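You operate a simulated robot arm through the tools that you are given. There is no shell and no other tool. Be economical: measure what you need, move in short steps, check, and stop when the job is done.

You are at the controls of a simulated robot arm. One attempt, no reset.

## Task
Take the chrome nut and put it on top of the yellow links box. Then take the gold hose tail and put it on the shelf of the cash counter. Then open the yellow drawer. Do these in the order given.

Only the result counts: the job must be done as asked and must still hold three seconds after the hand-in. Knocking over, shifting, dropping, spilling or breaking anything else fails it.

## Robot
A 6-joint arm with a fingered hand on a trunk, on a base that drives. Base frame: it is fixed to the floor where the robot stands at the start and does not move with it; the origin is under the middle of the robot, x ahead of it, y to its left, z up; the surface under the hand at the start is at about z = 76. Lengths are in cm, angles in degrees, forces in N, time in s.
With the tool pointing down near the work surface it reaches from about 50 to 96 cm from the robot's upright axis, wherever it stands. Its first joint turns from -166.0 to 166.0 degrees. Places, roughly: gold hose tail (2x2x8 cm) [80, 0, 80]; shelf of the cash counter [-110, -330, 30]; yellow drawer [-650, -310, 50]. Payload 5 kg.
The TCP is the grasp point between the finger pads, 4.3 cm short of the fingertips. In the tool frame z runs along the fingers and y along their closing line. The gripper opens to 14.4 cm. The gripper's body begins 5 cm behind the TCP. The gripper is a hand of 5 fingers: y runs from the thumb to the fingers, the wrist lies at [-2.1, -13.3, -23.3] in the tool frame, and closing takes about 1.5 s.
Orientation is that of the tool frame in the base frame, as [roll, pitch, yaw] about the fixed x, y, z axes, in that order (R = Rz(yaw) Ry(pitch) Rx(roll)). With the fingers straight down and the wrist toward the robot, the tool's x, y and z point along [0, 1, 0], [1, 0, 0] and [0, 0, -1] of the base frame.

## Interface
- The arm moves only by the tool arm_command. Its argument "plan" is a list of rows, each a list of 3 entries, a list of its own where there are three numbers: the opening in per cent of the stroke, from 0 (shut) to 100 (fully open), then the shift along the tool's x, y, z in cm, then the turn, a rotation vector about the tool's x, y, z in degrees. In form: [[hand, [x, y, z], [rx, ry, rz]], ...]. A call has 1 to 20 rows; each row is the pose to reach, as a shift and turn from the pose commanded when the call began, along the tool's axes at that moment. Each row takes 0.2 s and may step no farther than 5 cm and 8.6 degrees from the row before; otherwise, or with a gripper value out of range, the whole call is refused. A pose out of reach is approached as far as the arm can. The call stops where the force on the tool passes 40 N (or 10 N more than at its start, if that is more) or the arm is blocked; 0.2 s more then pass. The fingers move at their own pace (about 7.2 cm/s each) and stop on an object; they squeeze with about 33 N. The grip force told is the motor's: it shows also when the fingers shut on nothing. Time passes only in rows, and 0.2 s behind the last, so rows that repeat a pose let the fingers close. The reply holds the time, the measured pose of the TCP, the force on the tool along the base axes, the opening and the grip force, in the units named above and with some noise, with the torque about the TCP (base axes, N m) and any sound that the robot's microphone picked up.
- Cameras (640 x 400 px; columns grow to the right, rows downward): "scene" is now at [2.84, 13.45, 147.1]; the picture's right is [-0.14, -0.99, 0.00], its down [-0.64, 0.09, -0.76] and it looks along [0.76, -0.10, -0.65] (base axes); focal length 274 px, centre (320, 200). "wrist" rides on the gripper at [8.6, -10.9, -16.8] in the tool frame; the picture's right is [-0.80, 0.28, -0.53], its down [-0.54, -0.73, 0.42] and it looks along [-0.27, 0.63, 0.73] (tool axes); focal length 275 px, centre (320, 200). There is no depth. A picture from a camera that has moved, and an enlarged one, comes with that camera's place and axes in the base frame and with its lens. The place of the scene camera against the robot may be out by one fixed shift of up to 2.5 cm in any direction.
- get_image(camera): a new picture of that camera. The clock stands still meanwhile.
- move_column(by): slides the trunk up (or, below 0, down) by that many cm; the arm and the scene camera ride with it, the base frame stays. It gives what a move gives, with no picture.
- drive_base(legs): drives the robot by 1 to 6 legs, each [ahead, left, turn to the left] in cm, cm and degrees, along the robot's own axes; the way and the turn of a leg run together, so that a leg with both is an arc; at most 150 cm and 180 degrees a leg. The arm and the cameras ride along, it lands a little off, and it stops where it bumps. It gives what a move gives.
- grasp_type(shape): the hand has 5 fingers and takes this shape, open, in about a second: jaw (thumb against the fingers, like two jaws); tri (thumb and two fingers); tip (a fingertip pinch); poke (one finger out to press); point (the index stretched); flat (the hand flat); cup (the hand cupped); fist (a fist). The gripper value then closes the fingers along that shape, each until it touches; the sizes above hold for jaw. It gives what a move gives, with no picture.
- head_to(pan, tilt): turns the head with the scene camera to pan (to the left, within 155 degrees either way) and tilt (down, from -29 to 69), counted from straight ahead of the robot. It gives what a move gives.
- zoom(camera, box): a new picture of the part [left, top, right, bottom] of that camera's present view, enlarged. The clock stands still meanwhile.
- hand_in(): hands the job in; it is judged then, once.

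Work in short steps. Places have to be worked out from the pictures, the camera data and where the tool is seen: move nearer, look again, correct. Check each grasp and each placing, and mend what went wrong. You have 165 turns and 112 pictures in all, those below and enlarged ones among them. Open the gripper and draw the arm clear of the work before you hand the job in, unless the task says otherwise; then end with one line.

The tools are called after ">>>" by a JSON object that holds its "api" and its "payload". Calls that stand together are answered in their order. arm_command: Moves the arm, as the interface text tells. Its arguments: {"type":"object","properties":{"plan":{"type":"array","items":{"type":"array"}}},"required":["plan"]} The other tools are called the same way: move_column (by) slides the trunk up or down; grasp_type (shape) gives the hand a shape; drive_base (legs) drives the base; head_to (pan, tilt) turns the head that bears the scene camera; get_image (camera) takes a picture; zoom (camera, box) takes an enlarged picture of a part of a camera's view; hand_in () hands the job in.

At the start:

```text
time: 0.0
tcp_pos: [53.66, 2.71, 103.43]
tcp_rot: [-180.0, 0.1, 90.0]
force: [0.4, 0.4, -0.1]
ft_torque: [0.02, 0.01, 0.02]
opening: 14.34
gripper_force: 0.0
shape: jaw
trunk travel left (down, up): [-40.0, 19.0]
robot x, y, heading: [-0.09, 0.29, -0.5]
head pan, tilt: [-7.9, 40.3]
```

scene: 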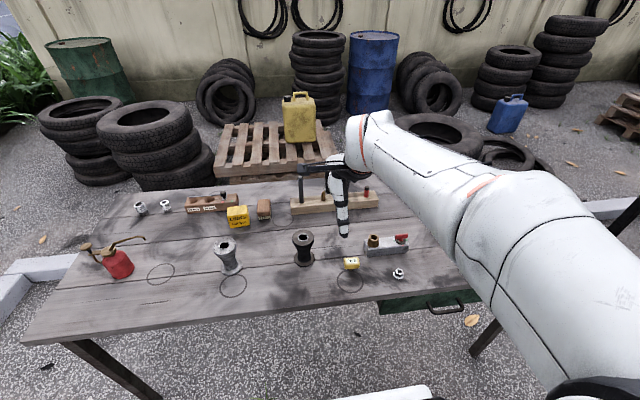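
wrist: 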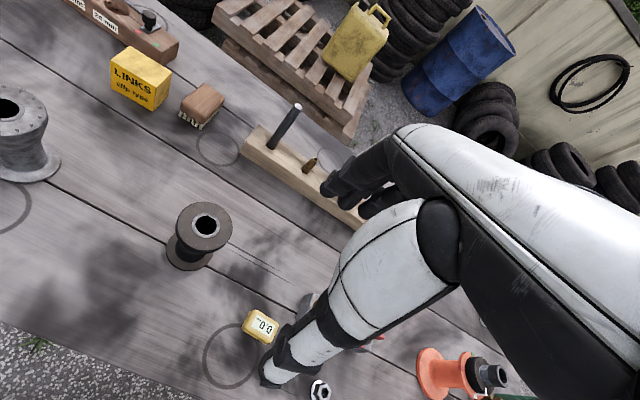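

I see a table with a links box, a rack with pegs and several small items. I zoom in to identify the nut and the hose tail.

>>> {"api": "zoom", "payload": {"camera": "scene", "box": [280, 160, 440, 300]}}

>>> {"api": "zoom", "payload": {"camera": "scene", "box": [120, 170, 300, 290]}}

```text
2.86 times, centred on (360, 230) of scene
camera zoom: at [2.84, 13.45, 147.1], right [-0.14, -0.99, 0.0], down [-0.64, 0.09, -0.76], along [0.76, -0.1, -0.65], focal length 784 px, centre (206, 114)
```

zoom: 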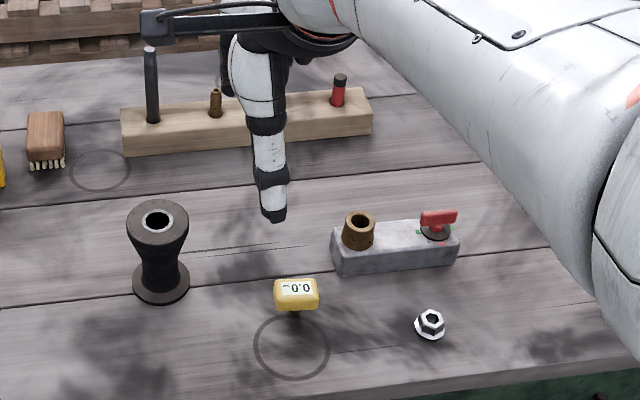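

```text
3.33 times, centred on (210, 230) of scene
camera zoom: at [2.84, 13.45, 147.1], right [-0.14, -0.99, 0.0], down [-0.64, 0.09, -0.76], along [0.76, -0.1, -0.65], focal length 914 px, centre (687, 100)
```

zoom: 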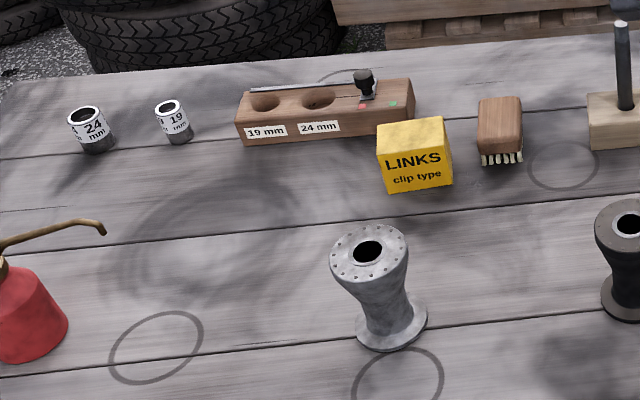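

The nut is at about [47.5, -15.7, 77], near the inner reach limit. The hose tail stands in the wooden block near [80, 2] and the links box top is near [77.6, 33, 82]. I back the base off 18 cm for a comfortable nut grasp.

>>> {"api": "drive_base", "payload": {"legs": [[-18, 0, 0]]}}

>>> {"api": "get_image", "payload": {"camera": "scene"}}

>>> {"api": "get_image", "payload": {"camera": "wrist"}}

```text
time: 1.5
tcp_pos: [36.41, 2.77, 103.55]
tcp_rot: [-180.0, 0.0, 90.0]
force: [-0.4, -0.3, -0.3]
ft_torque: [-0.02, 0.05, -0.01]
opening: 14.37
gripper_force: 0.1
shape: jaw
trunk travel left (down, up): [-40.0, 19.0]
robot x, y, heading: [-17.13, 0.55, 0.1]
head pan, tilt: [-7.9, 40.3]
```

```text
107 pictures are left
camera scene: at [-14.45, 13.45, 147.11], right [-0.14, -0.99, 0.0], down [-0.64, 0.09, -0.76], along [0.76, -0.1, -0.65], focal length 274 px, centre (320, 200)
```

scene: 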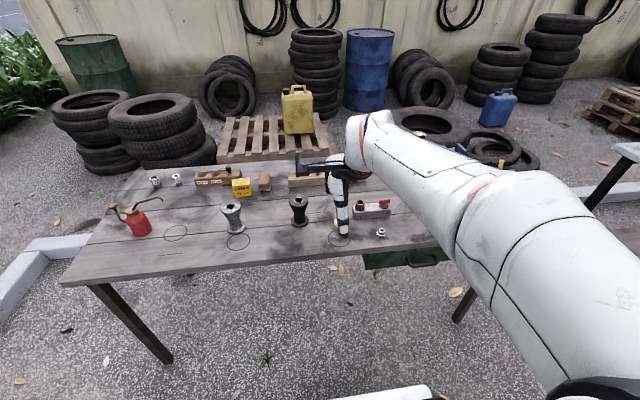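

```text
106 pictures are left
camera wrist: at [25.66, 11.45, 120.39], right [0.28, -0.8, 0.53], down [-0.73, -0.54, -0.42], along [0.63, -0.27, -0.73], focal length 275 px, centre (320, 200)
```

wrist: 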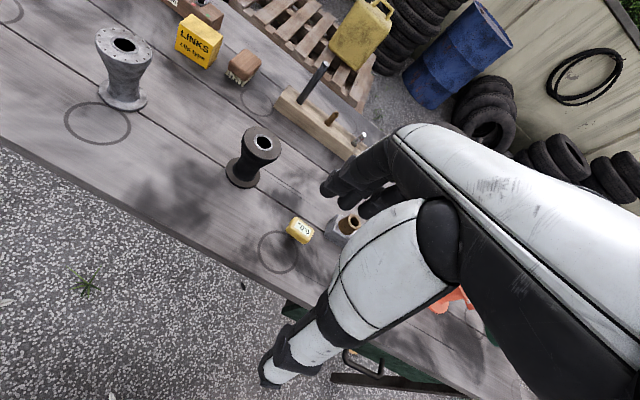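

Nut re-estimated at about [46.6, -15.5]. I move above it with the tips at z≈91, narrowing the hand, then look.

>>> {"api": "arm_command", "payload": {"plan": [[60, [-3.6, 2.1, 1.7], [0, 0, 0]], [60, [-7.2, 4.2, 3.4], [0, 0, 0]], [60, [-10.9, 6.2, 5.1], [0, 0, 0]], [60, [-14.5, 8.3, 6.8], [0, 0, 0]], [60, [-18.2, 10.3, 8.0], [0, 0, 0]], [60, [-18.2, 10.3, 8.0], [0, 0, 0]]]}}

>>> {"api": "get_image", "payload": {"camera": "wrist"}}

>>> {"api": "zoom", "payload": {"camera": "scene", "box": [320, 160, 480, 260]}}

```text
time: 2.9
tcp_pos: [46.82, -15.45, 95.28]
tcp_rot: [179.9, 0.0, 90.0]
force: [0.2, -0.9, 0.3]
ft_torque: [0.03, 0.01, 0.02]
opening: 8.68
gripper_force: 0.1
shape: jaw
trunk travel left (down, up): [-40.0, 19.0]
robot x, y, heading: [-17.59, 0.14, -0.1]
head pan, tilt: [-7.9, 40.3]
```

```text
105 pictures are left
camera wrist: at [36.0, -6.83, 112.08], right [0.28, -0.8, 0.53], down [-0.73, -0.54, -0.42], along [0.63, -0.27, -0.73], focal length 275 px, centre (320, 200)
```

wrist: 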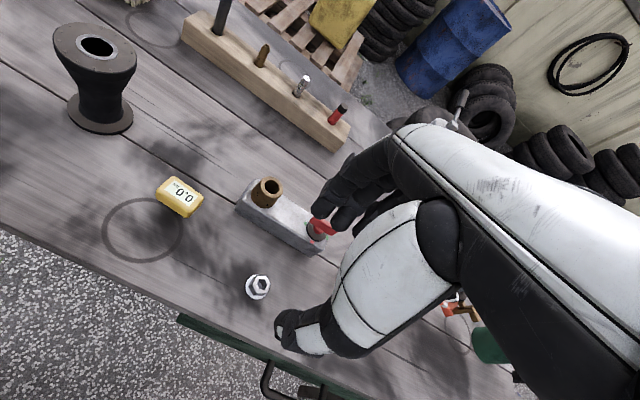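

```text
4.00 times, centred on (400, 210) of scene
camera zoom: at [-14.41, 13.41, 147.11], right [-0.14, -0.99, 0.0], down [-0.64, 0.09, -0.76], along [0.76, -0.1, -0.65], focal length 1097 px, centre (0, 160)
```

zoom: 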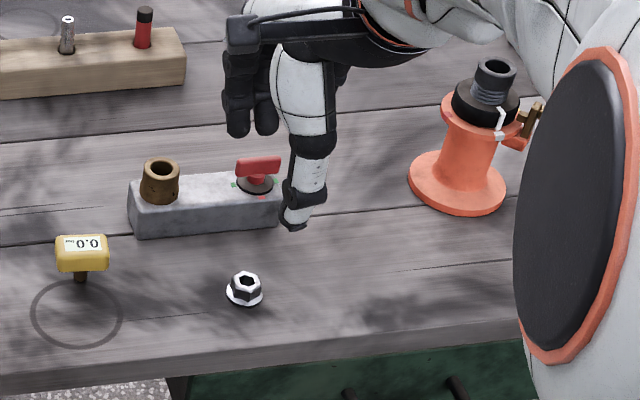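

The wrist camera puts the nut at about [47.8, -15.9]. I correct the lateral offset and descend with the tips stopping just above the table, with opening about 6.5 cm.

>>> {"api": "arm_command", "payload": {"plan": [[45, [-0.5, 1.0, 2], [0, 0, 0]], [45, [-0.5, 1.0, 5], [0, 0, 0]], [45, [-0.5, 1.0, 8], [0, 0, 0]], [45, [-0.5, 1.0, 11], [0, 0, 0]], [45, [-0.5, 1.0, 11], [0, 0, 0]]]}}

>>> {"api": "get_image", "payload": {"camera": "wrist"}}

>>> {"api": "zoom", "payload": {"camera": "scene", "box": [320, 160, 480, 260]}}

```text
time: 4.1
tcp_pos: [47.66, -16.05, 84.65]
tcp_rot: [-179.9, 0.0, 90.1]
force: [-0.2, -0.1, -0.8]
ft_torque: [0.03, 0.01, 0.01]
opening: 6.53
gripper_force: 0.1
shape: jaw
trunk travel left (down, up): [-40.0, 19.0]
robot x, y, heading: [-17.39, 0.15, -0.2]
head pan, tilt: [-7.9, 40.3]
```

```text
103 pictures are left
camera wrist: at [36.96, -7.28, 101.46], right [0.28, -0.8, 0.53], down [-0.73, -0.54, -0.42], along [0.63, -0.27, -0.73], focal length 275 px, centre (320, 200)
```

wrist: 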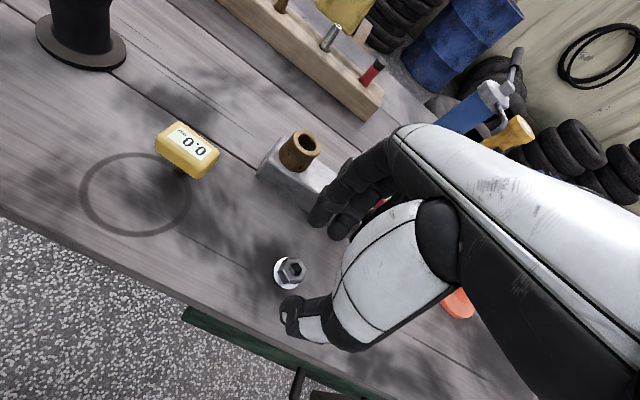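

```text
4.00 times, centred on (400, 210) of scene
camera zoom: at [-14.41, 13.43, 147.11], right [-0.14, -0.99, 0.0], down [-0.64, 0.09, -0.76], along [0.76, -0.1, -0.65], focal length 1097 px, centre (0, 160)
```

zoom: 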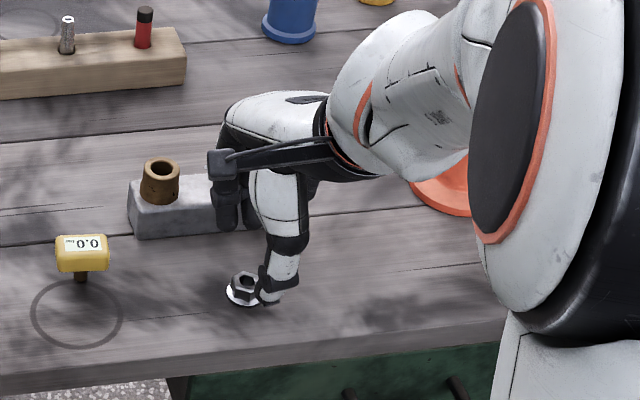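

Aligned on the nut. I lower the final 3.6 cm and close.

>>> {"api": "arm_command", "payload": {"plan": [[45, [0, 0.2, 2], [0, 0, 0]], [45, [0, 0.2, 3.6], [0, 0, 0]], [0, [0, 0.2, 3.6], [0, 0, 0]], [0, [0, 0.2, 3.6], [0, 0, 0]], [0, [0, 0.2, 3.6], [0, 0, 0]], [0, [0, 0.2, 3.6], [0, 0, 0]], [0, [0, 0.2, 3.6], [0, 0, 0]], [0, [0, 0.2, 3.6], [0, 0, 0]]]}}

>>> {"api": "get_image", "payload": {"camera": "wrist"}}

```text
time: 5.9
tcp_pos: [47.76, -15.93, 81.13]
tcp_rot: [180.0, -0.1, 90.0]
force: [0.6, 0.7, 2.6]
ft_torque: [0.01, -0.01, 0.02]
opening: 1.62
gripper_force: 32.9
shape: jaw
trunk travel left (down, up): [-40.0, 19.0]
robot x, y, heading: [-17.23, -0.09, 0.3]
head pan, tilt: [-7.9, 40.3]
```

```text
101 pictures are left
camera wrist: at [37.04, -7.27, 97.95], right [0.28, -0.8, 0.53], down [-0.73, -0.54, -0.42], along [0.63, -0.27, -0.73], focal length 275 px, centre (320, 200)
```

wrist: 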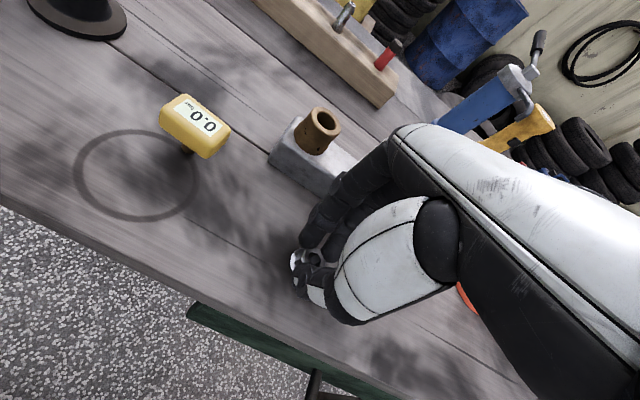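

Opening stopped at 1.6 cm with grip force, so the nut is held. I lift it 14 cm and check.

>>> {"api": "arm_command", "payload": {"plan": [[0, [0, 0, -2], [0, 0, 0]], [0, [0, 0, -6], [0, 0, 0]], [0, [0, 0, -10], [0, 0, 0]], [0, [0, 0, -14], [0, 0, 0]], [0, [0, 0, -17], [0, 0, 0]]]}}

>>> {"api": "zoom", "payload": {"camera": "wrist", "box": [200, 180, 400, 340]}}

>>> {"api": "get_image", "payload": {"camera": "scene"}}

```text
time: 7.1
tcp_pos: [47.9, -16.02, 98.18]
tcp_rot: [-180.0, 0.0, 90.0]
force: [0.1, 0.0, -0.6]
ft_torque: [-0.03, -0.01, -0.01]
opening: 1.62
gripper_force: 32.9
shape: jaw
trunk travel left (down, up): [-40.0, 19.0]
robot x, y, heading: [-17.22, 0.13, 0.2]
head pan, tilt: [-7.9, 40.3]
```

```text
2.50 times, centred on (300, 260) of wrist
camera zoom: at [37.13, -7.4, 114.97], right [0.28, -0.8, 0.53], down [-0.73, -0.54, -0.42], along [0.63, -0.27, -0.73], focal length 688 px, centre (370, 50)
```

zoom: 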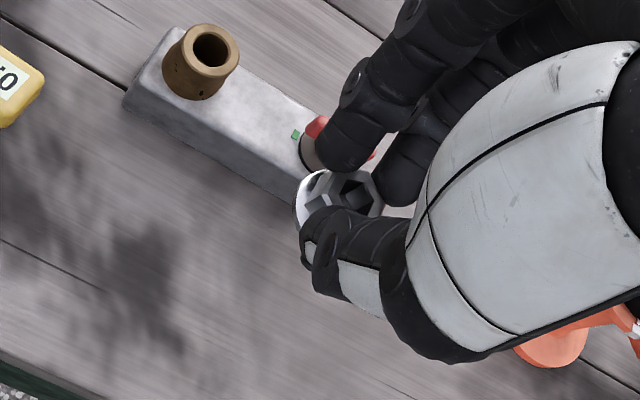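

```text
99 pictures are left
camera scene: at [-14.45, 13.45, 147.1], right [-0.14, -0.99, 0.0], down [-0.64, 0.09, -0.76], along [0.76, -0.1, -0.65], focal length 274 px, centre (320, 200)
```

scene: 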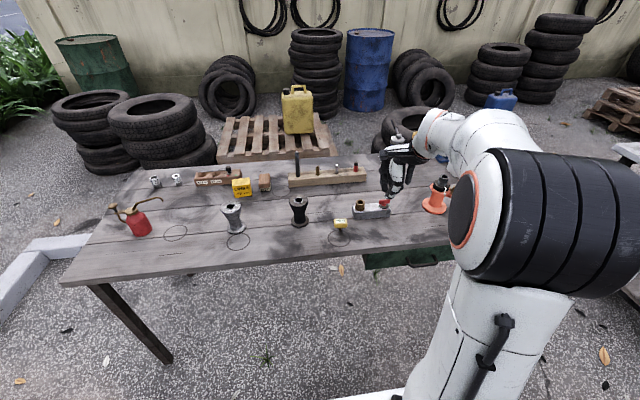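

The nut is firmly held flange-down; its underside is about 5.1 cm below the TCP. I raise and swing left to y≈16, then drive forward.

>>> {"api": "arm_command", "payload": {"plan": [[0, [2, 0, -4], [0, 0, 0]], [0, [6, 0, -7], [0, 0, 0]], [0, [10.5, 0, -8], [0, 0, 0]], [0, [15, 0, -8], [0, 0, 0]], [0, [19.5, 0, -8], [0, 0, 0]], [0, [24, 0, -8], [0, 0, 0]], [0, [28.5, 0, -8], [0, 0, 0]], [0, [32, 0, -8], [0, 0, 0]], [0, [32, 0, -8], [0, 0, 0]]]}}

>>> {"api": "drive_base", "payload": {"legs": [[17, 0, 0]]}}

>>> {"api": "get_image", "payload": {"camera": "wrist"}}

>>> {"api": "get_image", "payload": {"camera": "scene"}}

```text
time: 9.1
tcp_pos: [47.94, 15.97, 106.12]
tcp_rot: [180.0, 0.0, 90.0]
force: [0.5, 0.4, -0.7]
ft_torque: [-0.04, 0.03, 0.0]
opening: 1.59
gripper_force: 32.9
shape: jaw
trunk travel left (down, up): [-40.0, 19.0]
robot x, y, heading: [-17.3, -0.07, 0.2]
head pan, tilt: [-7.9, 40.3]
```

```text
time: 10.5
tcp_pos: [64.9, 16.0, 105.94]
tcp_rot: [-180.0, 0.1, 90.0]
force: [0.5, -0.9, -0.8]
ft_torque: [0.0, 0.01, 0.02]
opening: 1.61
gripper_force: 33.5
shape: jaw
trunk travel left (down, up): [-40.0, 19.0]
robot x, y, heading: [-0.14, 0.03, -0.0]
head pan, tilt: [-7.9, 40.3]
```

```text
98 pictures are left
camera wrist: at [54.14, 24.62, 122.82], right [0.28, -0.8, 0.53], down [-0.73, -0.54, -0.42], along [0.63, -0.27, -0.73], focal length 275 px, centre (320, 200)
```

wrist: 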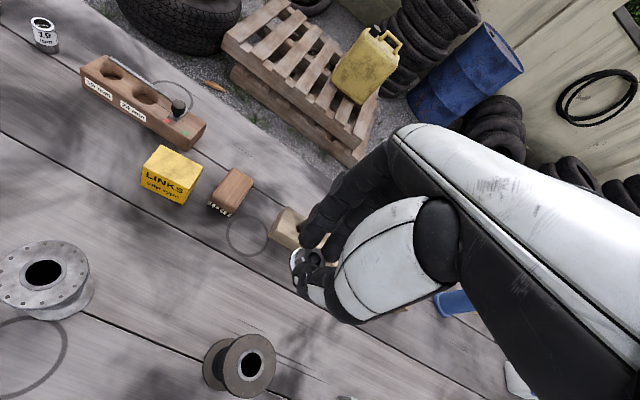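

```text
97 pictures are left
camera scene: at [2.5, 13.46, 147.1], right [-0.14, -0.99, 0.0], down [-0.64, 0.09, -0.76], along [0.76, -0.1, -0.65], focal length 274 px, centre (320, 200)
```

scene: 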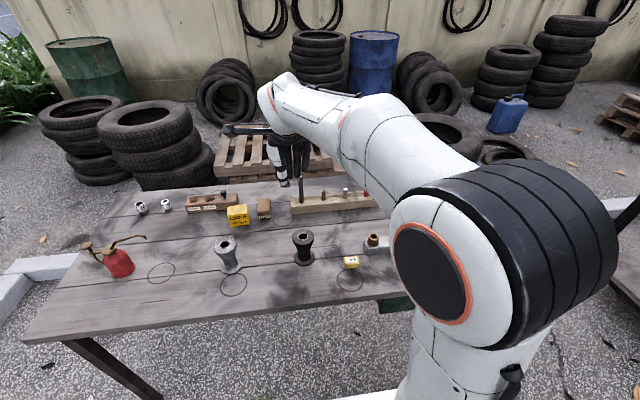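

I zoom on the links box to measure its top face.

>>> {"api": "zoom", "payload": {"camera": "wrist", "box": [110, 120, 270, 220]}}

```text
4.00 times, centred on (190, 170) of wrist
camera zoom: at [54.14, 24.62, 122.82], right [0.28, -0.8, 0.53], down [-0.73, -0.54, -0.42], along [0.63, -0.27, -0.73], focal length 1101 px, centre (840, 320)
```

zoom: 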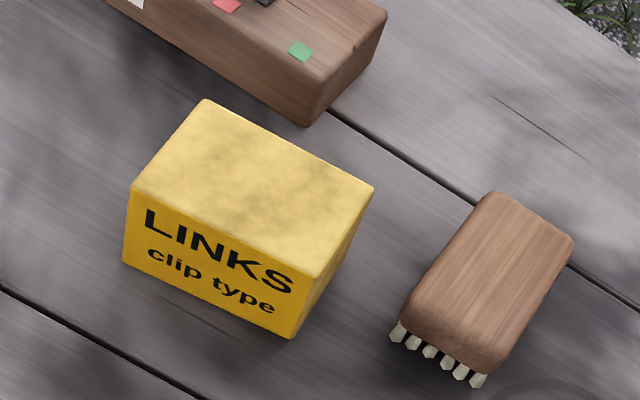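

Box top at z≈81.8, centre about [78.5, 34.0]. I move over it and descend to 4 cm above placing height.

>>> {"api": "arm_command", "payload": {"plan": [[0, [3.6, 2.7, 0], [0, 0, 0]], [0, [7.2, 5.4, 0], [0, 0, 0]], [0, [10.8, 8.2, 0], [0, 0, 0]], [0, [14.4, 10.9, 0], [0, 0, 0]], [0, [18, 13.6, 0], [0, 0, 0]], [0, [18, 13.6, 4], [0, 0, 0]], [0, [18, 13.6, 8], [0, 0, 0]], [0, [18, 13.6, 12], [0, 0, 0]], [0, [18, 13.6, 15], [0, 0, 0]], [0, [18, 13.6, 15], [0, 0, 0]]]}}

>>> {"api": "get_image", "payload": {"camera": "wrist"}}

>>> {"api": "zoom", "payload": {"camera": "scene", "box": [170, 150, 330, 250]}}

```text
time: 12.7
tcp_pos: [78.46, 34.0, 90.83]
tcp_rot: [180.0, 0.1, 90.1]
force: [0.0, -0.3, -1.8]
ft_torque: [0.0, 0.0, 0.0]
opening: 1.6
gripper_force: 33.2
shape: jaw
trunk travel left (down, up): [-40.0, 19.0]
robot x, y, heading: [-0.35, -0.12, -0.1]
head pan, tilt: [-7.9, 40.3]
```

```text
95 pictures are left
camera wrist: at [67.67, 42.71, 107.72], right [0.28, -0.8, 0.53], down [-0.73, -0.54, -0.42], along [0.63, -0.27, -0.73], focal length 275 px, centre (320, 200)
```

wrist: 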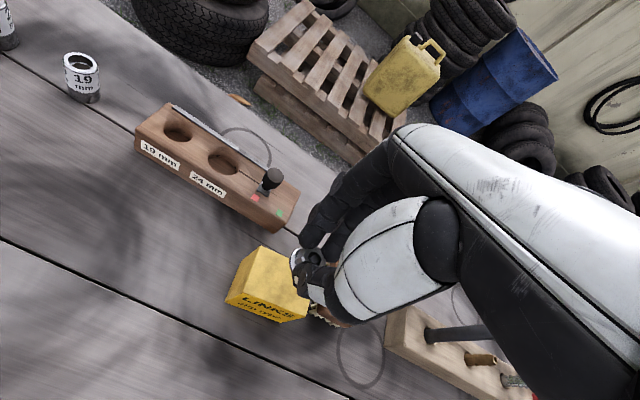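

```text
4.00 times, centred on (250, 200) of scene
camera zoom: at [2.51, 13.47, 147.1], right [-0.14, -0.99, 0.0], down [-0.64, 0.09, -0.76], along [0.76, -0.1, -0.65], focal length 1097 px, centre (600, 200)
```

zoom: 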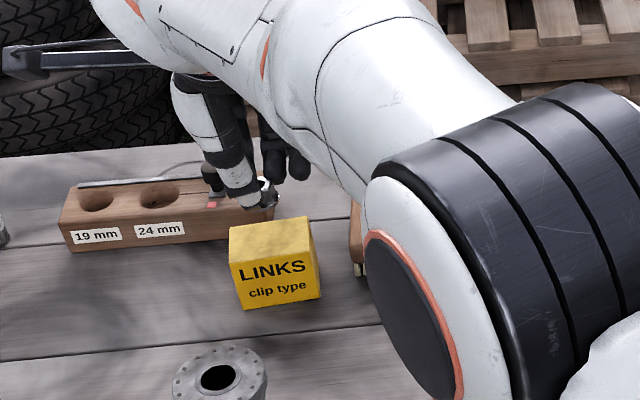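

Position agrees within 0.4 cm. I nudge slightly and lower 3.7 cm.

>>> {"api": "arm_command", "payload": {"plan": [[0, [0.2, -0.1, 2], [0, 0, 0]], [0, [0.2, -0.1, 3.2], [0, 0, 0]], [0, [0.2, -0.1, 3.7], [0, 0, 0]], [0, [0.2, -0.1, 3.7], [0, 0, 0]]]}}

>>> {"api": "zoom", "payload": {"camera": "wrist", "box": [200, 220, 360, 340]}}

>>> {"api": "zoom", "payload": {"camera": "scene", "box": [200, 170, 280, 240]}}

```text
time: 13.7
tcp_pos: [78.19, 34.15, 87.27]
tcp_rot: [-180.0, 0.0, 89.9]
force: [0.0, -0.3, 0.1]
ft_torque: [0.0, 0.01, 0.01]
opening: 1.59
gripper_force: 33.2
shape: jaw
trunk travel left (down, up): [-40.0, 19.0]
robot x, y, heading: [-0.77, 0.16, -0.3]
head pan, tilt: [-7.9, 40.3]
```

```text
3.33 times, centred on (280, 280) of wrist
camera zoom: at [67.58, 42.83, 104.13], right [0.28, -0.8, 0.53], down [-0.73, -0.54, -0.42], along [0.63, -0.27, -0.73], focal length 918 px, centre (453, -67)
```

zoom: 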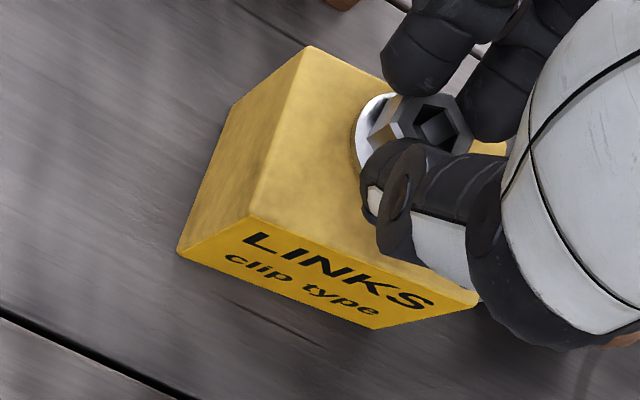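

```text
5.71 times, centred on (240, 205) of scene
camera zoom: at [2.49, 13.46, 147.1], right [-0.14, -0.99, 0.0], down [-0.64, 0.09, -0.76], along [0.76, -0.1, -0.65], focal length 1567 px, centre (777, 171)
```

zoom: 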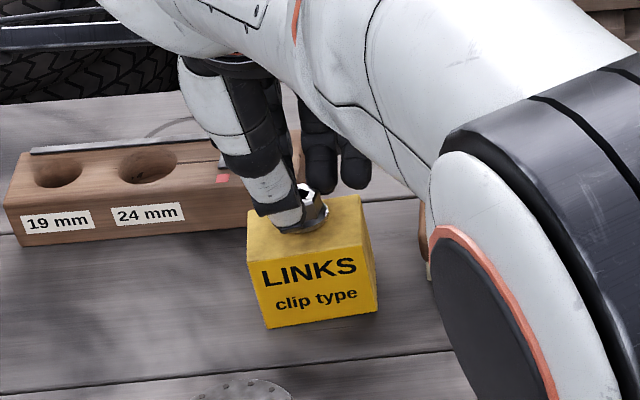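

Nut is over the box centre, no contact yet. I lower by small steps until contact.

>>> {"api": "arm_command", "payload": {"plan": [[0, [0, 0, 0.2], [0, 0, 0]], [0, [0, 0, 0.3], [0, 0, 0]], [0, [0, 0, 0.3], [0, 0, 0]]]}}

>>> {"api": "zoom", "payload": {"camera": "scene", "box": [220, 180, 260, 220]}}

```text
time: 14.5
tcp_pos: [78.29, 34.09, 87.25]
tcp_rot: [179.9, 0.1, 90.1]
force: [0.6, -0.9, 6.8]
ft_torque: [-0.03, -0.1, -0.01]
opening: 1.6
gripper_force: 33.5
shape: jaw
trunk travel left (down, up): [-40.0, 19.0]
robot x, y, heading: [-0.34, -0.04, 0.1]
head pan, tilt: [-7.9, 40.3]
```

```text
10.00 times, centred on (240, 200) of scene
camera zoom: at [2.43, 13.43, 147.12], right [-0.14, -0.99, 0.0], down [-0.64, 0.09, -0.76], along [0.76, -0.1, -0.65], focal length 2742 px, centre (1120, 200)
```

zoom: 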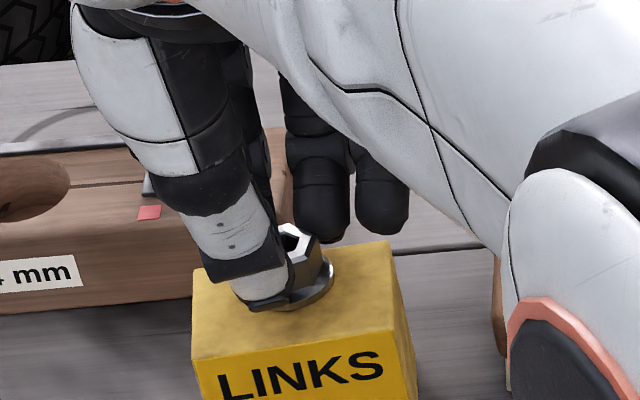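

Contact at 6.8 N: the nut sits on the box. I open slowly to about 5 cm and retreat upwards.

>>> {"api": "arm_command", "payload": {"plan": [[14, [0, 0, 0.1], [0, 0, 0]], [18, [0, 0, 0.1], [0, 0, 0]], [26, [0, 0, 0.1], [0, 0, 0]], [35, [0, 0, 0.1], [0, 0, 0]], [35, [0, 0, 0.1], [0, 0, 0]], [35, [0, 0, -2], [0, 0, 0]], [35, [0, 0, -5], [0, 0, 0]], [35, [0, 0, -9], [0, 0, 0]], [35, [0, 0, -13], [0, 0, 0]], [35, [0, 0, -17], [0, 0, 0]]]}}

>>> {"api": "zoom", "payload": {"camera": "scene", "box": [180, 170, 280, 240]}}

```text
time: 16.7
tcp_pos: [78.46, 34.03, 104.04]
tcp_rot: [-179.9, 0.0, 90.0]
force: [-0.2, 0.6, -0.3]
ft_torque: [0.02, 0.01, -0.02]
opening: 5.0
gripper_force: 0.0
shape: jaw
trunk travel left (down, up): [-40.0, 19.0]
robot x, y, heading: [-0.6, -0.03, -0.1]
head pan, tilt: [-7.9, 40.3]
```

```text
5.71 times, centred on (230, 205) of scene
camera zoom: at [2.47, 13.45, 147.1], right [-0.14, -0.99, 0.0], down [-0.64, 0.09, -0.76], along [0.76, -0.1, -0.65], focal length 1567 px, centre (834, 171)
```

zoom: 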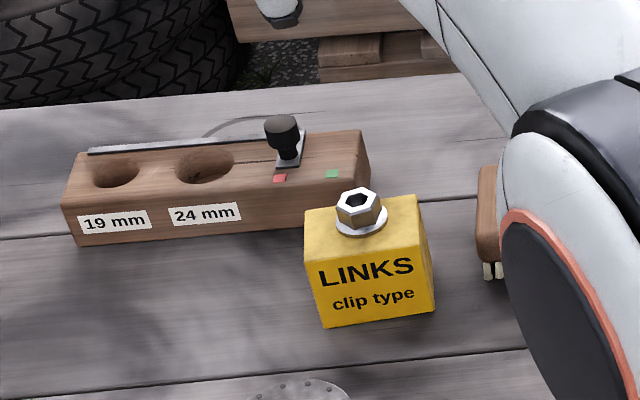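

The nut rests on the box. Now I move to view the wooden block with the hose tail, staying high above the grey post (top ≈ z 91).

>>> {"api": "arm_command", "payload": {"plan": [[35, [-4, -1.3, -2], [0, 0, 0]], [35, [-8, -2.6, -2], [0, 0, 0]], [35, [-12, -4, -2], [0, 0, 0]], [35, [-16, -5.3, -2], [0, 0, 0]], [35, [-20, -6.5, -2], [0, 0, 0]], [35, [-24, -6.5, -2], [0, 0, 0]], [35, [-24, -6.5, -2], [0, 0, 0]]]}}

>>> {"api": "get_image", "payload": {"camera": "wrist"}}

>>> {"api": "get_image", "payload": {"camera": "scene"}}

```text
time: 18.3
tcp_pos: [71.82, 10.19, 105.76]
tcp_rot: [179.9, 0.0, 90.0]
force: [0.6, -0.2, 0.5]
ft_torque: [0.0, -0.02, -0.01]
opening: 5.03
gripper_force: 0.0
shape: jaw
trunk travel left (down, up): [-40.0, 19.0]
robot x, y, heading: [-0.21, -0.11, 0.1]
head pan, tilt: [-7.9, 40.3]
```

```text
89 pictures are left
camera wrist: at [61.24, 18.86, 122.51], right [0.28, -0.8, 0.53], down [-0.73, -0.54, -0.42], along [0.63, -0.27, -0.73], focal length 275 px, centre (320, 200)
```

wrist: 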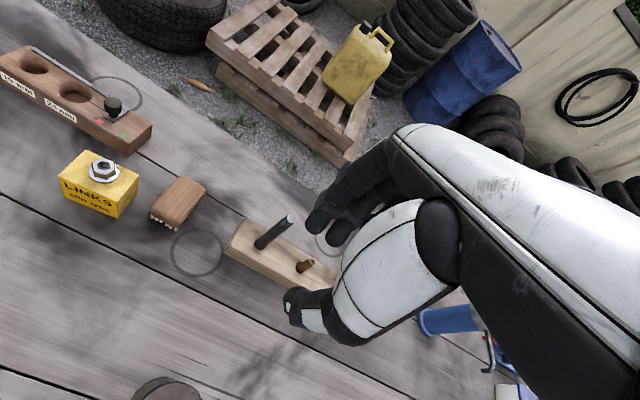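

```text
88 pictures are left
camera scene: at [2.49, 13.42, 147.11], right [-0.14, -0.99, 0.0], down [-0.64, 0.09, -0.76], along [0.76, -0.1, -0.65], focal length 274 px, centre (320, 200)
```

scene: 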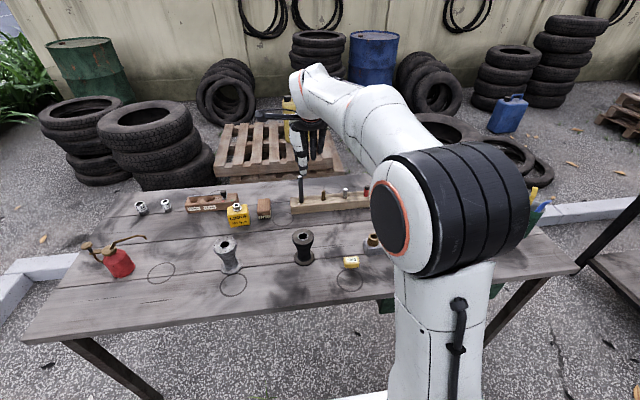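

>>> {"api": "zoom", "payload": {"camera": "wrist", "box": [220, 200, 340, 290]}}

>>> {"api": "zoom", "payload": {"camera": "scene", "box": [285, 160, 385, 225]}}

```text
4.44 times, centred on (280, 245) of wrist
camera zoom: at [61.24, 18.86, 122.51], right [0.28, -0.8, 0.53], down [-0.73, -0.54, -0.42], along [0.63, -0.27, -0.73], focal length 1224 px, centre (498, 0)
```

zoom: 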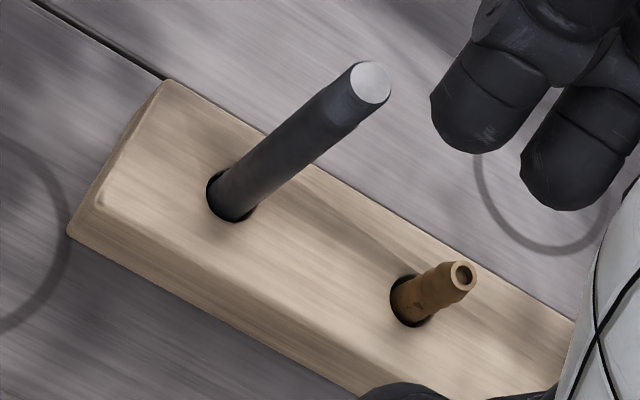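

```text
6.15 times, centred on (335, 192) of scene
camera zoom: at [2.49, 13.42, 147.11], right [-0.14, -0.99, 0.0], down [-0.64, 0.09, -0.76], along [0.76, -0.1, -0.65], focal length 1688 px, centre (228, 246)
```

zoom: 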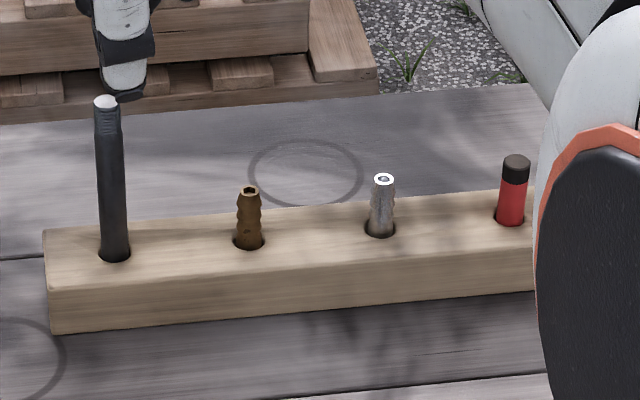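

Hose tail: centre [82.4, 1.9], exposed from z 79.7 to 83.7; post at [82.3, 10.3]. I move over it and descend to z≈89 to check alignment.

>>> {"api": "arm_command", "payload": {"plan": [[40, [-2.8, 3.5, 1], [0, 0, 0]], [40, [-5.6, 7, 2], [0, 0, 0]], [40, [-8.3, 10.6, 3], [0, 0, 0]], [40, [-8.3, 10.6, 7], [0, 0, 0]], [40, [-8.3, 10.6, 11], [0, 0, 0]], [40, [-8.3, 10.6, 15], [0, 0, 0]], [40, [-8.3, 10.6, 16], [0, 0, 0]], [40, [-8.3, 10.6, 16], [0, 0, 0]]]}}

>>> {"api": "zoom", "payload": {"camera": "wrist", "box": [200, 180, 400, 340]}}

>>> {"api": "zoom", "payload": {"camera": "scene", "box": [285, 160, 385, 225]}}

```text
time: 20.1
tcp_pos: [82.63, 1.81, 90.12]
tcp_rot: [-180.0, 0.0, 90.0]
force: [-0.3, 0.4, 0.3]
ft_torque: [-0.03, 0.01, -0.01]
opening: 5.73
gripper_force: 0.1
shape: jaw
trunk travel left (down, up): [-40.0, 19.0]
robot x, y, heading: [-0.5, -0.05, 0.2]
head pan, tilt: [-7.9, 40.3]
```

```text
2.50 times, centred on (300, 260) of wrist
camera zoom: at [71.87, 10.46, 106.89], right [0.28, -0.8, 0.53], down [-0.73, -0.54, -0.42], along [0.63, -0.27, -0.73], focal length 688 px, centre (370, 50)
```

zoom: 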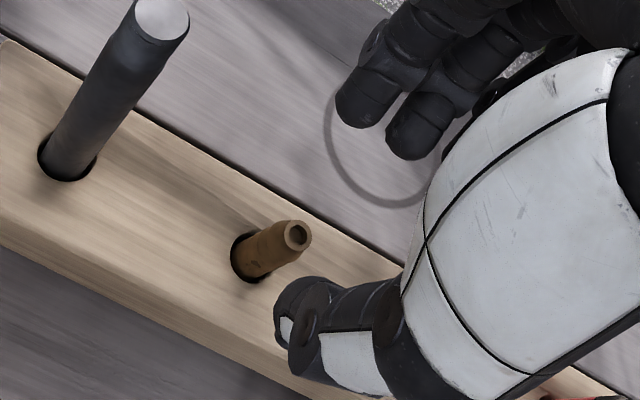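

```text
6.15 times, centred on (335, 192) of scene
camera zoom: at [2.48, 13.45, 147.1], right [-0.14, -0.99, 0.0], down [-0.64, 0.09, -0.76], along [0.76, -0.1, -0.65], focal length 1688 px, centre (228, 246)
```

zoom: 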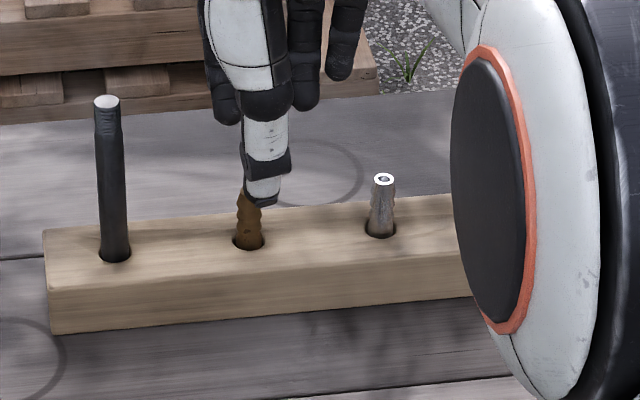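

Aligned within 0.3 cm. I correct, descend to z 84.5 and close.

>>> {"api": "arm_command", "payload": {"plan": [[40, [0.1, -0.2, 2], [0, 0, 0]], [40, [0.1, -0.2, 4], [0, 0, 0]], [40, [0.1, -0.2, 5.5], [0, 0, 0]], [40, [0.1, -0.2, 5.5], [0, 0, 0]], [0, [0.1, -0.2, 5.5], [0, 0, 0]], [0, [0.1, -0.2, 5.5], [0, 0, 0]], [0, [0.1, -0.2, 5.5], [0, 0, 0]], [0, [0.1, -0.2, 5.5], [0, 0, 0]], [0, [0.1, -0.2, 5.5], [0, 0, 0]], [0, [0.1, -0.2, 5.5], [0, 0, 0]]]}}

>>> {"api": "zoom", "payload": {"camera": "wrist", "box": [200, 180, 400, 340]}}

>>> {"api": "zoom", "payload": {"camera": "scene", "box": [285, 160, 385, 225]}}

```text
time: 22.3
tcp_pos: [82.37, 1.76, 84.46]
tcp_rot: [-180.0, 0.1, 89.9]
force: [0.7, 0.4, -0.1]
ft_torque: [0.01, -0.12, 0.01]
opening: 0.63
gripper_force: 33.0
shape: jaw
trunk travel left (down, up): [-40.0, 19.0]
robot x, y, heading: [0.15, 0.11, -0.3]
head pan, tilt: [-7.9, 40.3]
```

```text
2.50 times, centred on (300, 260) of wrist
camera zoom: at [71.67, 10.61, 101.3], right [0.28, -0.8, 0.53], down [-0.73, -0.54, -0.42], along [0.63, -0.27, -0.73], focal length 688 px, centre (370, 50)
```

zoom: 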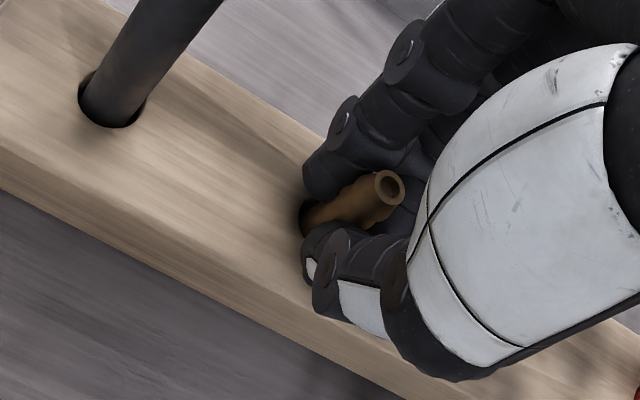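

```text
6.15 times, centred on (335, 192) of scene
camera zoom: at [2.5, 13.46, 147.1], right [-0.14, -0.99, 0.0], down [-0.64, 0.09, -0.76], along [0.76, -0.1, -0.65], focal length 1688 px, centre (228, 246)
```

zoom: 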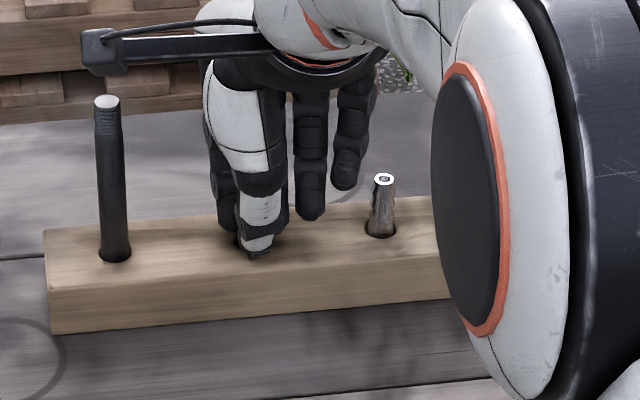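

The tail is held at its neck. I lift straight up, slowly first.

>>> {"api": "arm_command", "payload": {"plan": [[0, [0, 0, -1], [0, 0, 0]], [0, [0, 0, -2], [0, 0, 0]], [0, [0, 0, -3.2], [0, 0, 0]], [0, [0, 0, -4.5], [0, 0, 0]], [0, [0, 0, -6], [0, 0, 0]], [0, [0, 0, -9], [0, 0, 0]], [0, [0, 0, -13], [0, 0, 0]], [0, [0, 0, -17], [0, 0, 0]]]}}

>>> {"api": "zoom", "payload": {"camera": "wrist", "box": [200, 180, 400, 340]}}

>>> {"api": "zoom", "payload": {"camera": "scene", "box": [270, 110, 390, 225]}}

```text
time: 24.1
tcp_pos: [82.01, 1.83, 101.59]
tcp_rot: [-180.0, 0.0, 89.9]
force: [-0.3, 0.0, -0.9]
ft_torque: [0.01, -0.03, 0.0]
opening: 0.66
gripper_force: 33.2
shape: jaw
trunk travel left (down, up): [-40.0, 19.0]
robot x, y, heading: [-0.13, 0.23, -0.1]
head pan, tilt: [-7.9, 40.3]
```

```text
2.50 times, centred on (300, 260) of wrist
camera zoom: at [71.28, 10.5, 118.38], right [0.28, -0.8, 0.53], down [-0.73, -0.54, -0.42], along [0.63, -0.27, -0.73], focal length 688 px, centre (370, 50)
```

zoom: 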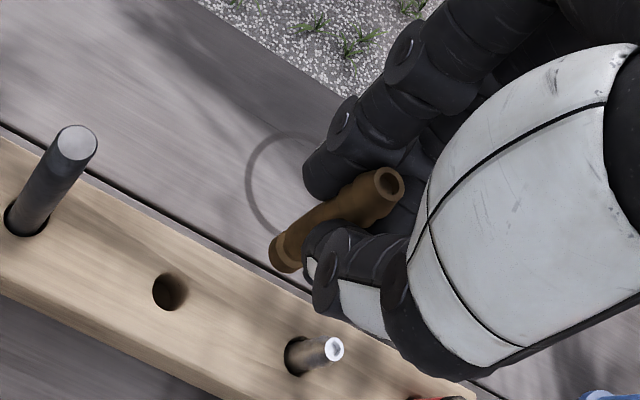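

```text
3.48 times, centred on (330, 168) of scene
camera zoom: at [2.46, 13.45, 147.1], right [-0.14, -0.99, 0.0], down [-0.64, 0.09, -0.76], along [0.76, -0.1, -0.65], focal length 954 px, centre (285, 313)
```

zoom: 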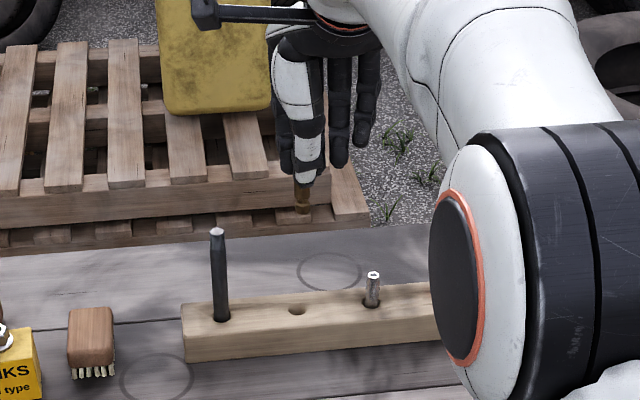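

The tail is out and held; its bottom is about 8.8 cm below the TCP. I raise a bit, back away from the table, and turn the head right to find the cash counter.

>>> {"api": "arm_command", "payload": {"plan": [[0, [0, -3, -3], [0, 0, 0]], [0, [0, -7, -6], [0, 0, 0]], [0, [0, -12, -6], [0, 0, 0]], [0, [0, -17, -6], [0, 0, 0]], [0, [0, -22, -6], [0, 0, 0]]]}}

>>> {"api": "drive_base", "payload": {"legs": [[-60, 0, 0]]}}

>>> {"api": "head_to", "payload": {"pan": -100, "tilt": 25}}

>>> {"api": "get_image", "payload": {"camera": "scene"}}

```text
time: 25.3
tcp_pos: [60.17, 1.82, 107.46]
tcp_rot: [179.9, 0.0, 90.0]
force: [0.5, 0.2, -0.3]
ft_torque: [-0.02, 0.01, 0.02]
opening: 0.66
gripper_force: 32.9
shape: jaw
trunk travel left (down, up): [-40.0, 19.0]
robot x, y, heading: [-0.35, 0.14, 0.0]
head pan, tilt: [-7.9, 40.3]
```

```text
time: 28.7
tcp_pos: [2.63, 1.78, 107.55]
tcp_rot: [180.0, 0.1, 90.4]
force: [-0.5, -1.1, -1.0]
ft_torque: [-0.01, 0.0, 0.01]
opening: 0.66
gripper_force: 33.1
shape: jaw
trunk travel left (down, up): [-40.0, 19.0]
robot x, y, heading: [-58.05, -0.31, 0.6]
head pan, tilt: [-7.9, 40.3]
stopped in leg 1: the robot was blocked; the commanded pose is now the measured one
```

```text
time: 30.4
tcp_pos: [2.73, 1.79, 107.53]
tcp_rot: [179.9, 0.0, 90.5]
force: [-0.1, 0.1, -1.6]
ft_torque: [0.01, -0.01, -0.01]
opening: 0.65
gripper_force: 32.2
shape: jaw
trunk travel left (down, up): [-40.0, 19.0]
robot x, y, heading: [-57.64, -0.53, 0.4]
head pan, tilt: [-100.0, 25.0]
```

```text
79 pictures are left
camera scene: at [-65.13, 5.0, 149.48], right [-0.99, 0.17, 0.0], down [0.07, 0.42, -0.91], along [-0.15, -0.89, -0.42], focal length 274 px, centre (320, 200)
```

scene: 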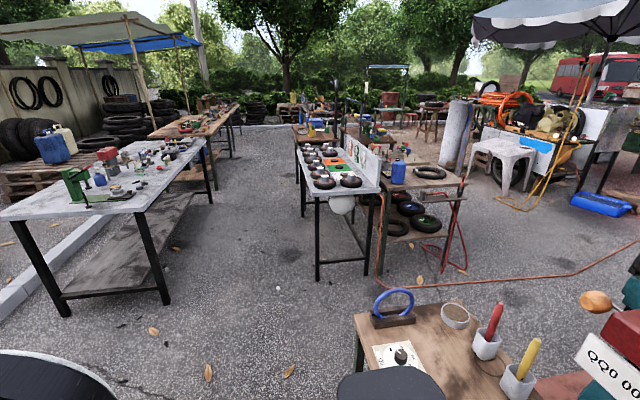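

I was blocked behind at x≈-58; I must see what is there. I look further around to the rear.

>>> {"api": "head_to", "payload": {"pan": -150, "tilt": 45}}

>>> {"api": "get_image", "payload": {"camera": "scene"}}

>>> {"api": "head_to", "payload": {"pan": 150, "tilt": 40}}

>>> {"api": "get_image", "payload": {"camera": "scene"}}

```text
time: 31.6
tcp_pos: [2.85, 1.74, 107.49]
tcp_rot: [179.9, 0.0, 90.5]
force: [0.5, 0.1, -0.1]
ft_torque: [0.0, 0.05, 0.0]
opening: 0.68
gripper_force: 32.4
shape: jaw
trunk travel left (down, up): [-40.0, 19.0]
robot x, y, heading: [-58.02, -0.25, 0.6]
head pan, tilt: [-150.0, 45.0]
```

```text
78 pictures are left
camera scene: at [-70.61, 9.96, 146.43], right [-0.51, 0.86, 0.0], down [0.61, 0.36, -0.71], along [-0.61, -0.36, -0.71], focal length 274 px, centre (320, 200)
```

scene: 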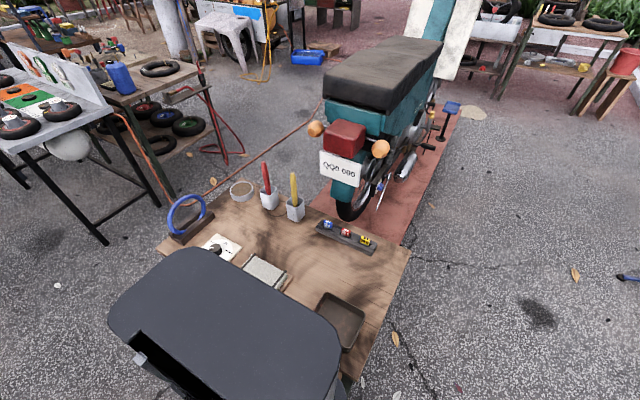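

```text
time: 35.6
tcp_pos: [2.79, 1.82, 107.43]
tcp_rot: [179.9, -0.1, 90.4]
force: [-0.3, 0.7, -0.7]
ft_torque: [-0.03, -0.01, -0.01]
opening: 0.64
gripper_force: 33.0
shape: jaw
trunk travel left (down, up): [-40.0, 19.0]
robot x, y, heading: [-58.12, -0.7, 0.5]
head pan, tilt: [150.0, 40.0]
```

```text
77 pictures are left
camera scene: at [-70.99, 18.28, 147.15], right [0.49, 0.87, 0.0], down [0.56, -0.32, -0.77], along [-0.67, 0.38, -0.64], focal length 274 px, centre (320, 200)
```

scene: 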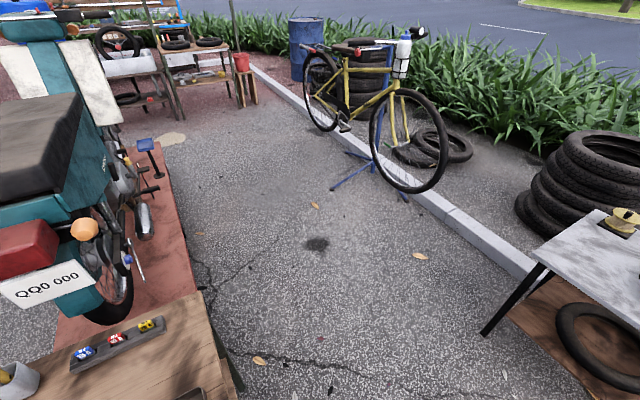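

The robot bumped a wooden table behind; its items all still stand. I move forward 10 cm and look toward the cash counter with zoom.

>>> {"api": "drive_base", "payload": {"legs": [[12, 0, 0]]}}

>>> {"api": "head_to", "payload": {"pan": -95, "tilt": 15}}

>>> {"api": "zoom", "payload": {"camera": "scene", "box": [160, 80, 480, 280]}}

>>> {"api": "zoom", "payload": {"camera": "scene", "box": [260, 120, 420, 220]}}

```text
time: 36.9
tcp_pos: [14.87, 1.76, 107.45]
tcp_rot: [179.9, 0.0, 90.3]
force: [-0.5, 0.4, -0.9]
ft_torque: [-0.01, 0.0, -0.01]
opening: 0.66
gripper_force: 33.5
shape: jaw
trunk travel left (down, up): [-40.0, 19.0]
robot x, y, heading: [-45.96, -0.43, 0.1]
head pan, tilt: [150.0, 40.0]
```

```text
time: 40.3
tcp_pos: [14.77, 1.8, 107.6]
tcp_rot: [179.9, 0.1, 90.3]
force: [1.0, 0.0, -0.7]
ft_torque: [0.0, 0.02, 0.02]
opening: 0.65
gripper_force: 33.4
shape: jaw
trunk travel left (down, up): [-40.0, 19.0]
robot x, y, heading: [-45.64, -0.54, 0.4]
head pan, tilt: [-95.0, 15.0]
```

```text
2.00 times, centred on (320, 180) of scene
camera zoom: at [-52.29, 4.86, 151.11], right [-1.0, 0.08, 0.0], down [0.02, 0.26, -0.97], along [-0.08, -0.96, -0.26], focal length 548 px, centre (320, 240)
```

zoom: 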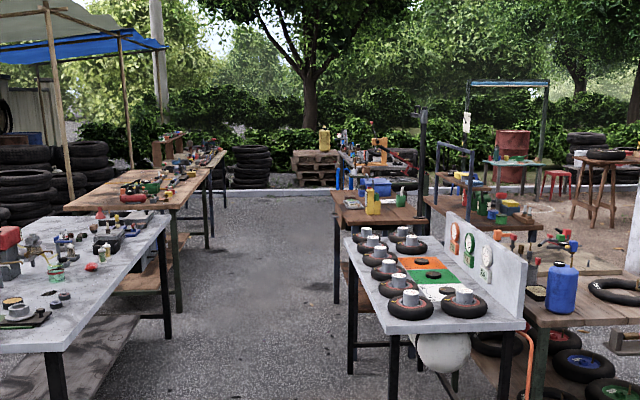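

```text
4.00 times, centred on (340, 170) of scene
camera zoom: at [-52.29, 4.86, 151.11], right [-1.0, 0.08, 0.0], down [0.02, 0.26, -0.97], along [-0.08, -0.96, -0.26], focal length 1097 px, centre (240, 320)
```

zoom: 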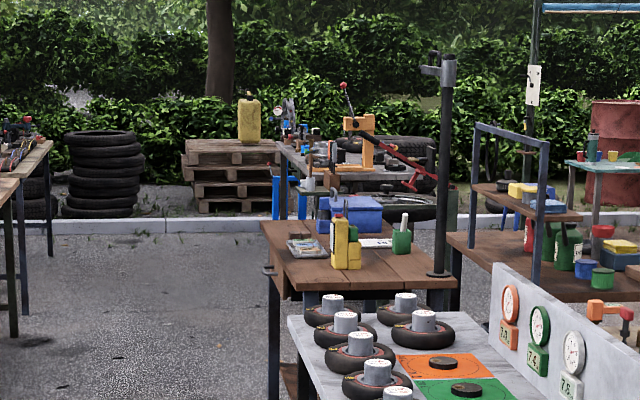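

The counter with the blue cash box behind the white wheel table is the cash counter, spanning about x -87..-140, y -300..-360. I'll go down the aisle at x≈-37: forward a bit, turn right 90°, and ahead 150.

>>> {"api": "drive_base", "payload": {"legs": [[10, 0, 0], [0, 0, -90], [120, 0, 0]]}}

>>> {"api": "head_to", "payload": {"pan": 0, "tilt": 25}}

>>> {"api": "get_image", "payload": {"camera": "scene"}}

```text
time: 51.1
tcp_pos: [-38.95, -181.58, 107.47]
tcp_rot: [179.8, 0.0, -1.3]
force: [1.1, 0.3, -0.4]
ft_torque: [-0.04, 0.0, 0.01]
opening: 0.61
gripper_force: 33.0
shape: jaw
trunk travel left (down, up): [-40.0, 19.0]
robot x, y, heading: [-39.35, -120.89, -91.3]
head pan, tilt: [-95.0, 15.0]
```

```text
time: 52.8
tcp_pos: [-38.97, -181.57, 107.5]
tcp_rot: [179.8, 0.0, -1.4]
force: [0.9, 0.3, -1.0]
ft_torque: [-0.02, -0.01, 0.0]
opening: 0.62
gripper_force: 32.8
shape: jaw
trunk travel left (down, up): [-40.0, 19.0]
robot x, y, heading: [-39.11, -120.83, -91.3]
head pan, tilt: [0.0, 25.0]
```

```text
74 pictures are left
camera scene: at [-23.41, -125.43, 149.48], right [-1.0, 0.02, 0.0], down [0.01, 0.42, -0.91], along [-0.02, -0.91, -0.42], focal length 274 px, centre (320, 200)
```

scene: 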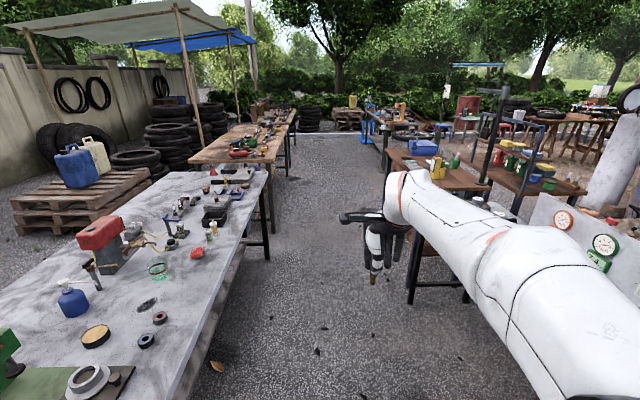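

Path is clear. I drive another 110 and look right at the counter.

>>> {"api": "drive_base", "payload": {"legs": [[110, 0, 0]]}}

>>> {"api": "head_to", "payload": {"pan": -55, "tilt": 40}}

>>> {"api": "get_image", "payload": {"camera": "scene"}}

```text
time: 58.3
tcp_pos: [-40.57, -289.52, 107.51]
tcp_rot: [179.9, 0.0, -0.8]
force: [0.5, -0.4, -0.9]
ft_torque: [-0.05, 0.01, 0.04]
opening: 0.6
gripper_force: 33.5
shape: jaw
trunk travel left (down, up): [-40.0, 19.0]
robot x, y, heading: [-41.82, -229.16, -91.1]
head pan, tilt: [0.0, 25.0]
```

```text
time: 59.6
tcp_pos: [-40.43, -289.6, 107.48]
tcp_rot: [179.9, 0.2, -0.8]
force: [-0.2, 0.4, -0.8]
ft_torque: [0.03, 0.01, 0.01]
opening: 0.61
gripper_force: 32.8
shape: jaw
trunk travel left (down, up): [-40.0, 19.0]
robot x, y, heading: [-41.55, -228.67, -90.9]
head pan, tilt: [-55.0, 40.0]
```

```text
73 pictures are left
camera scene: at [-32.36, -228.79, 147.15], right [-0.56, 0.83, 0.0], down [0.53, 0.36, -0.77], along [-0.63, -0.43, -0.64], focal length 274 px, centre (320, 200)
```

scene: 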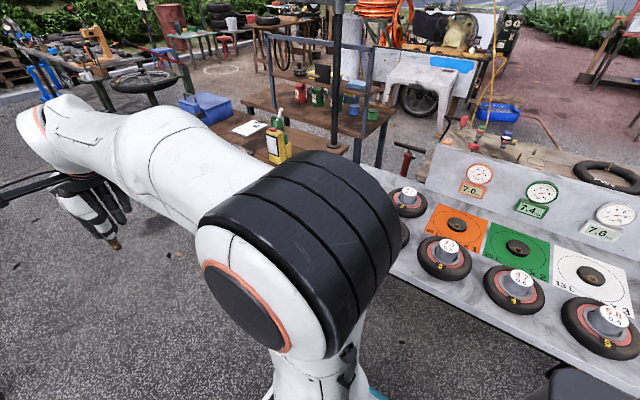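

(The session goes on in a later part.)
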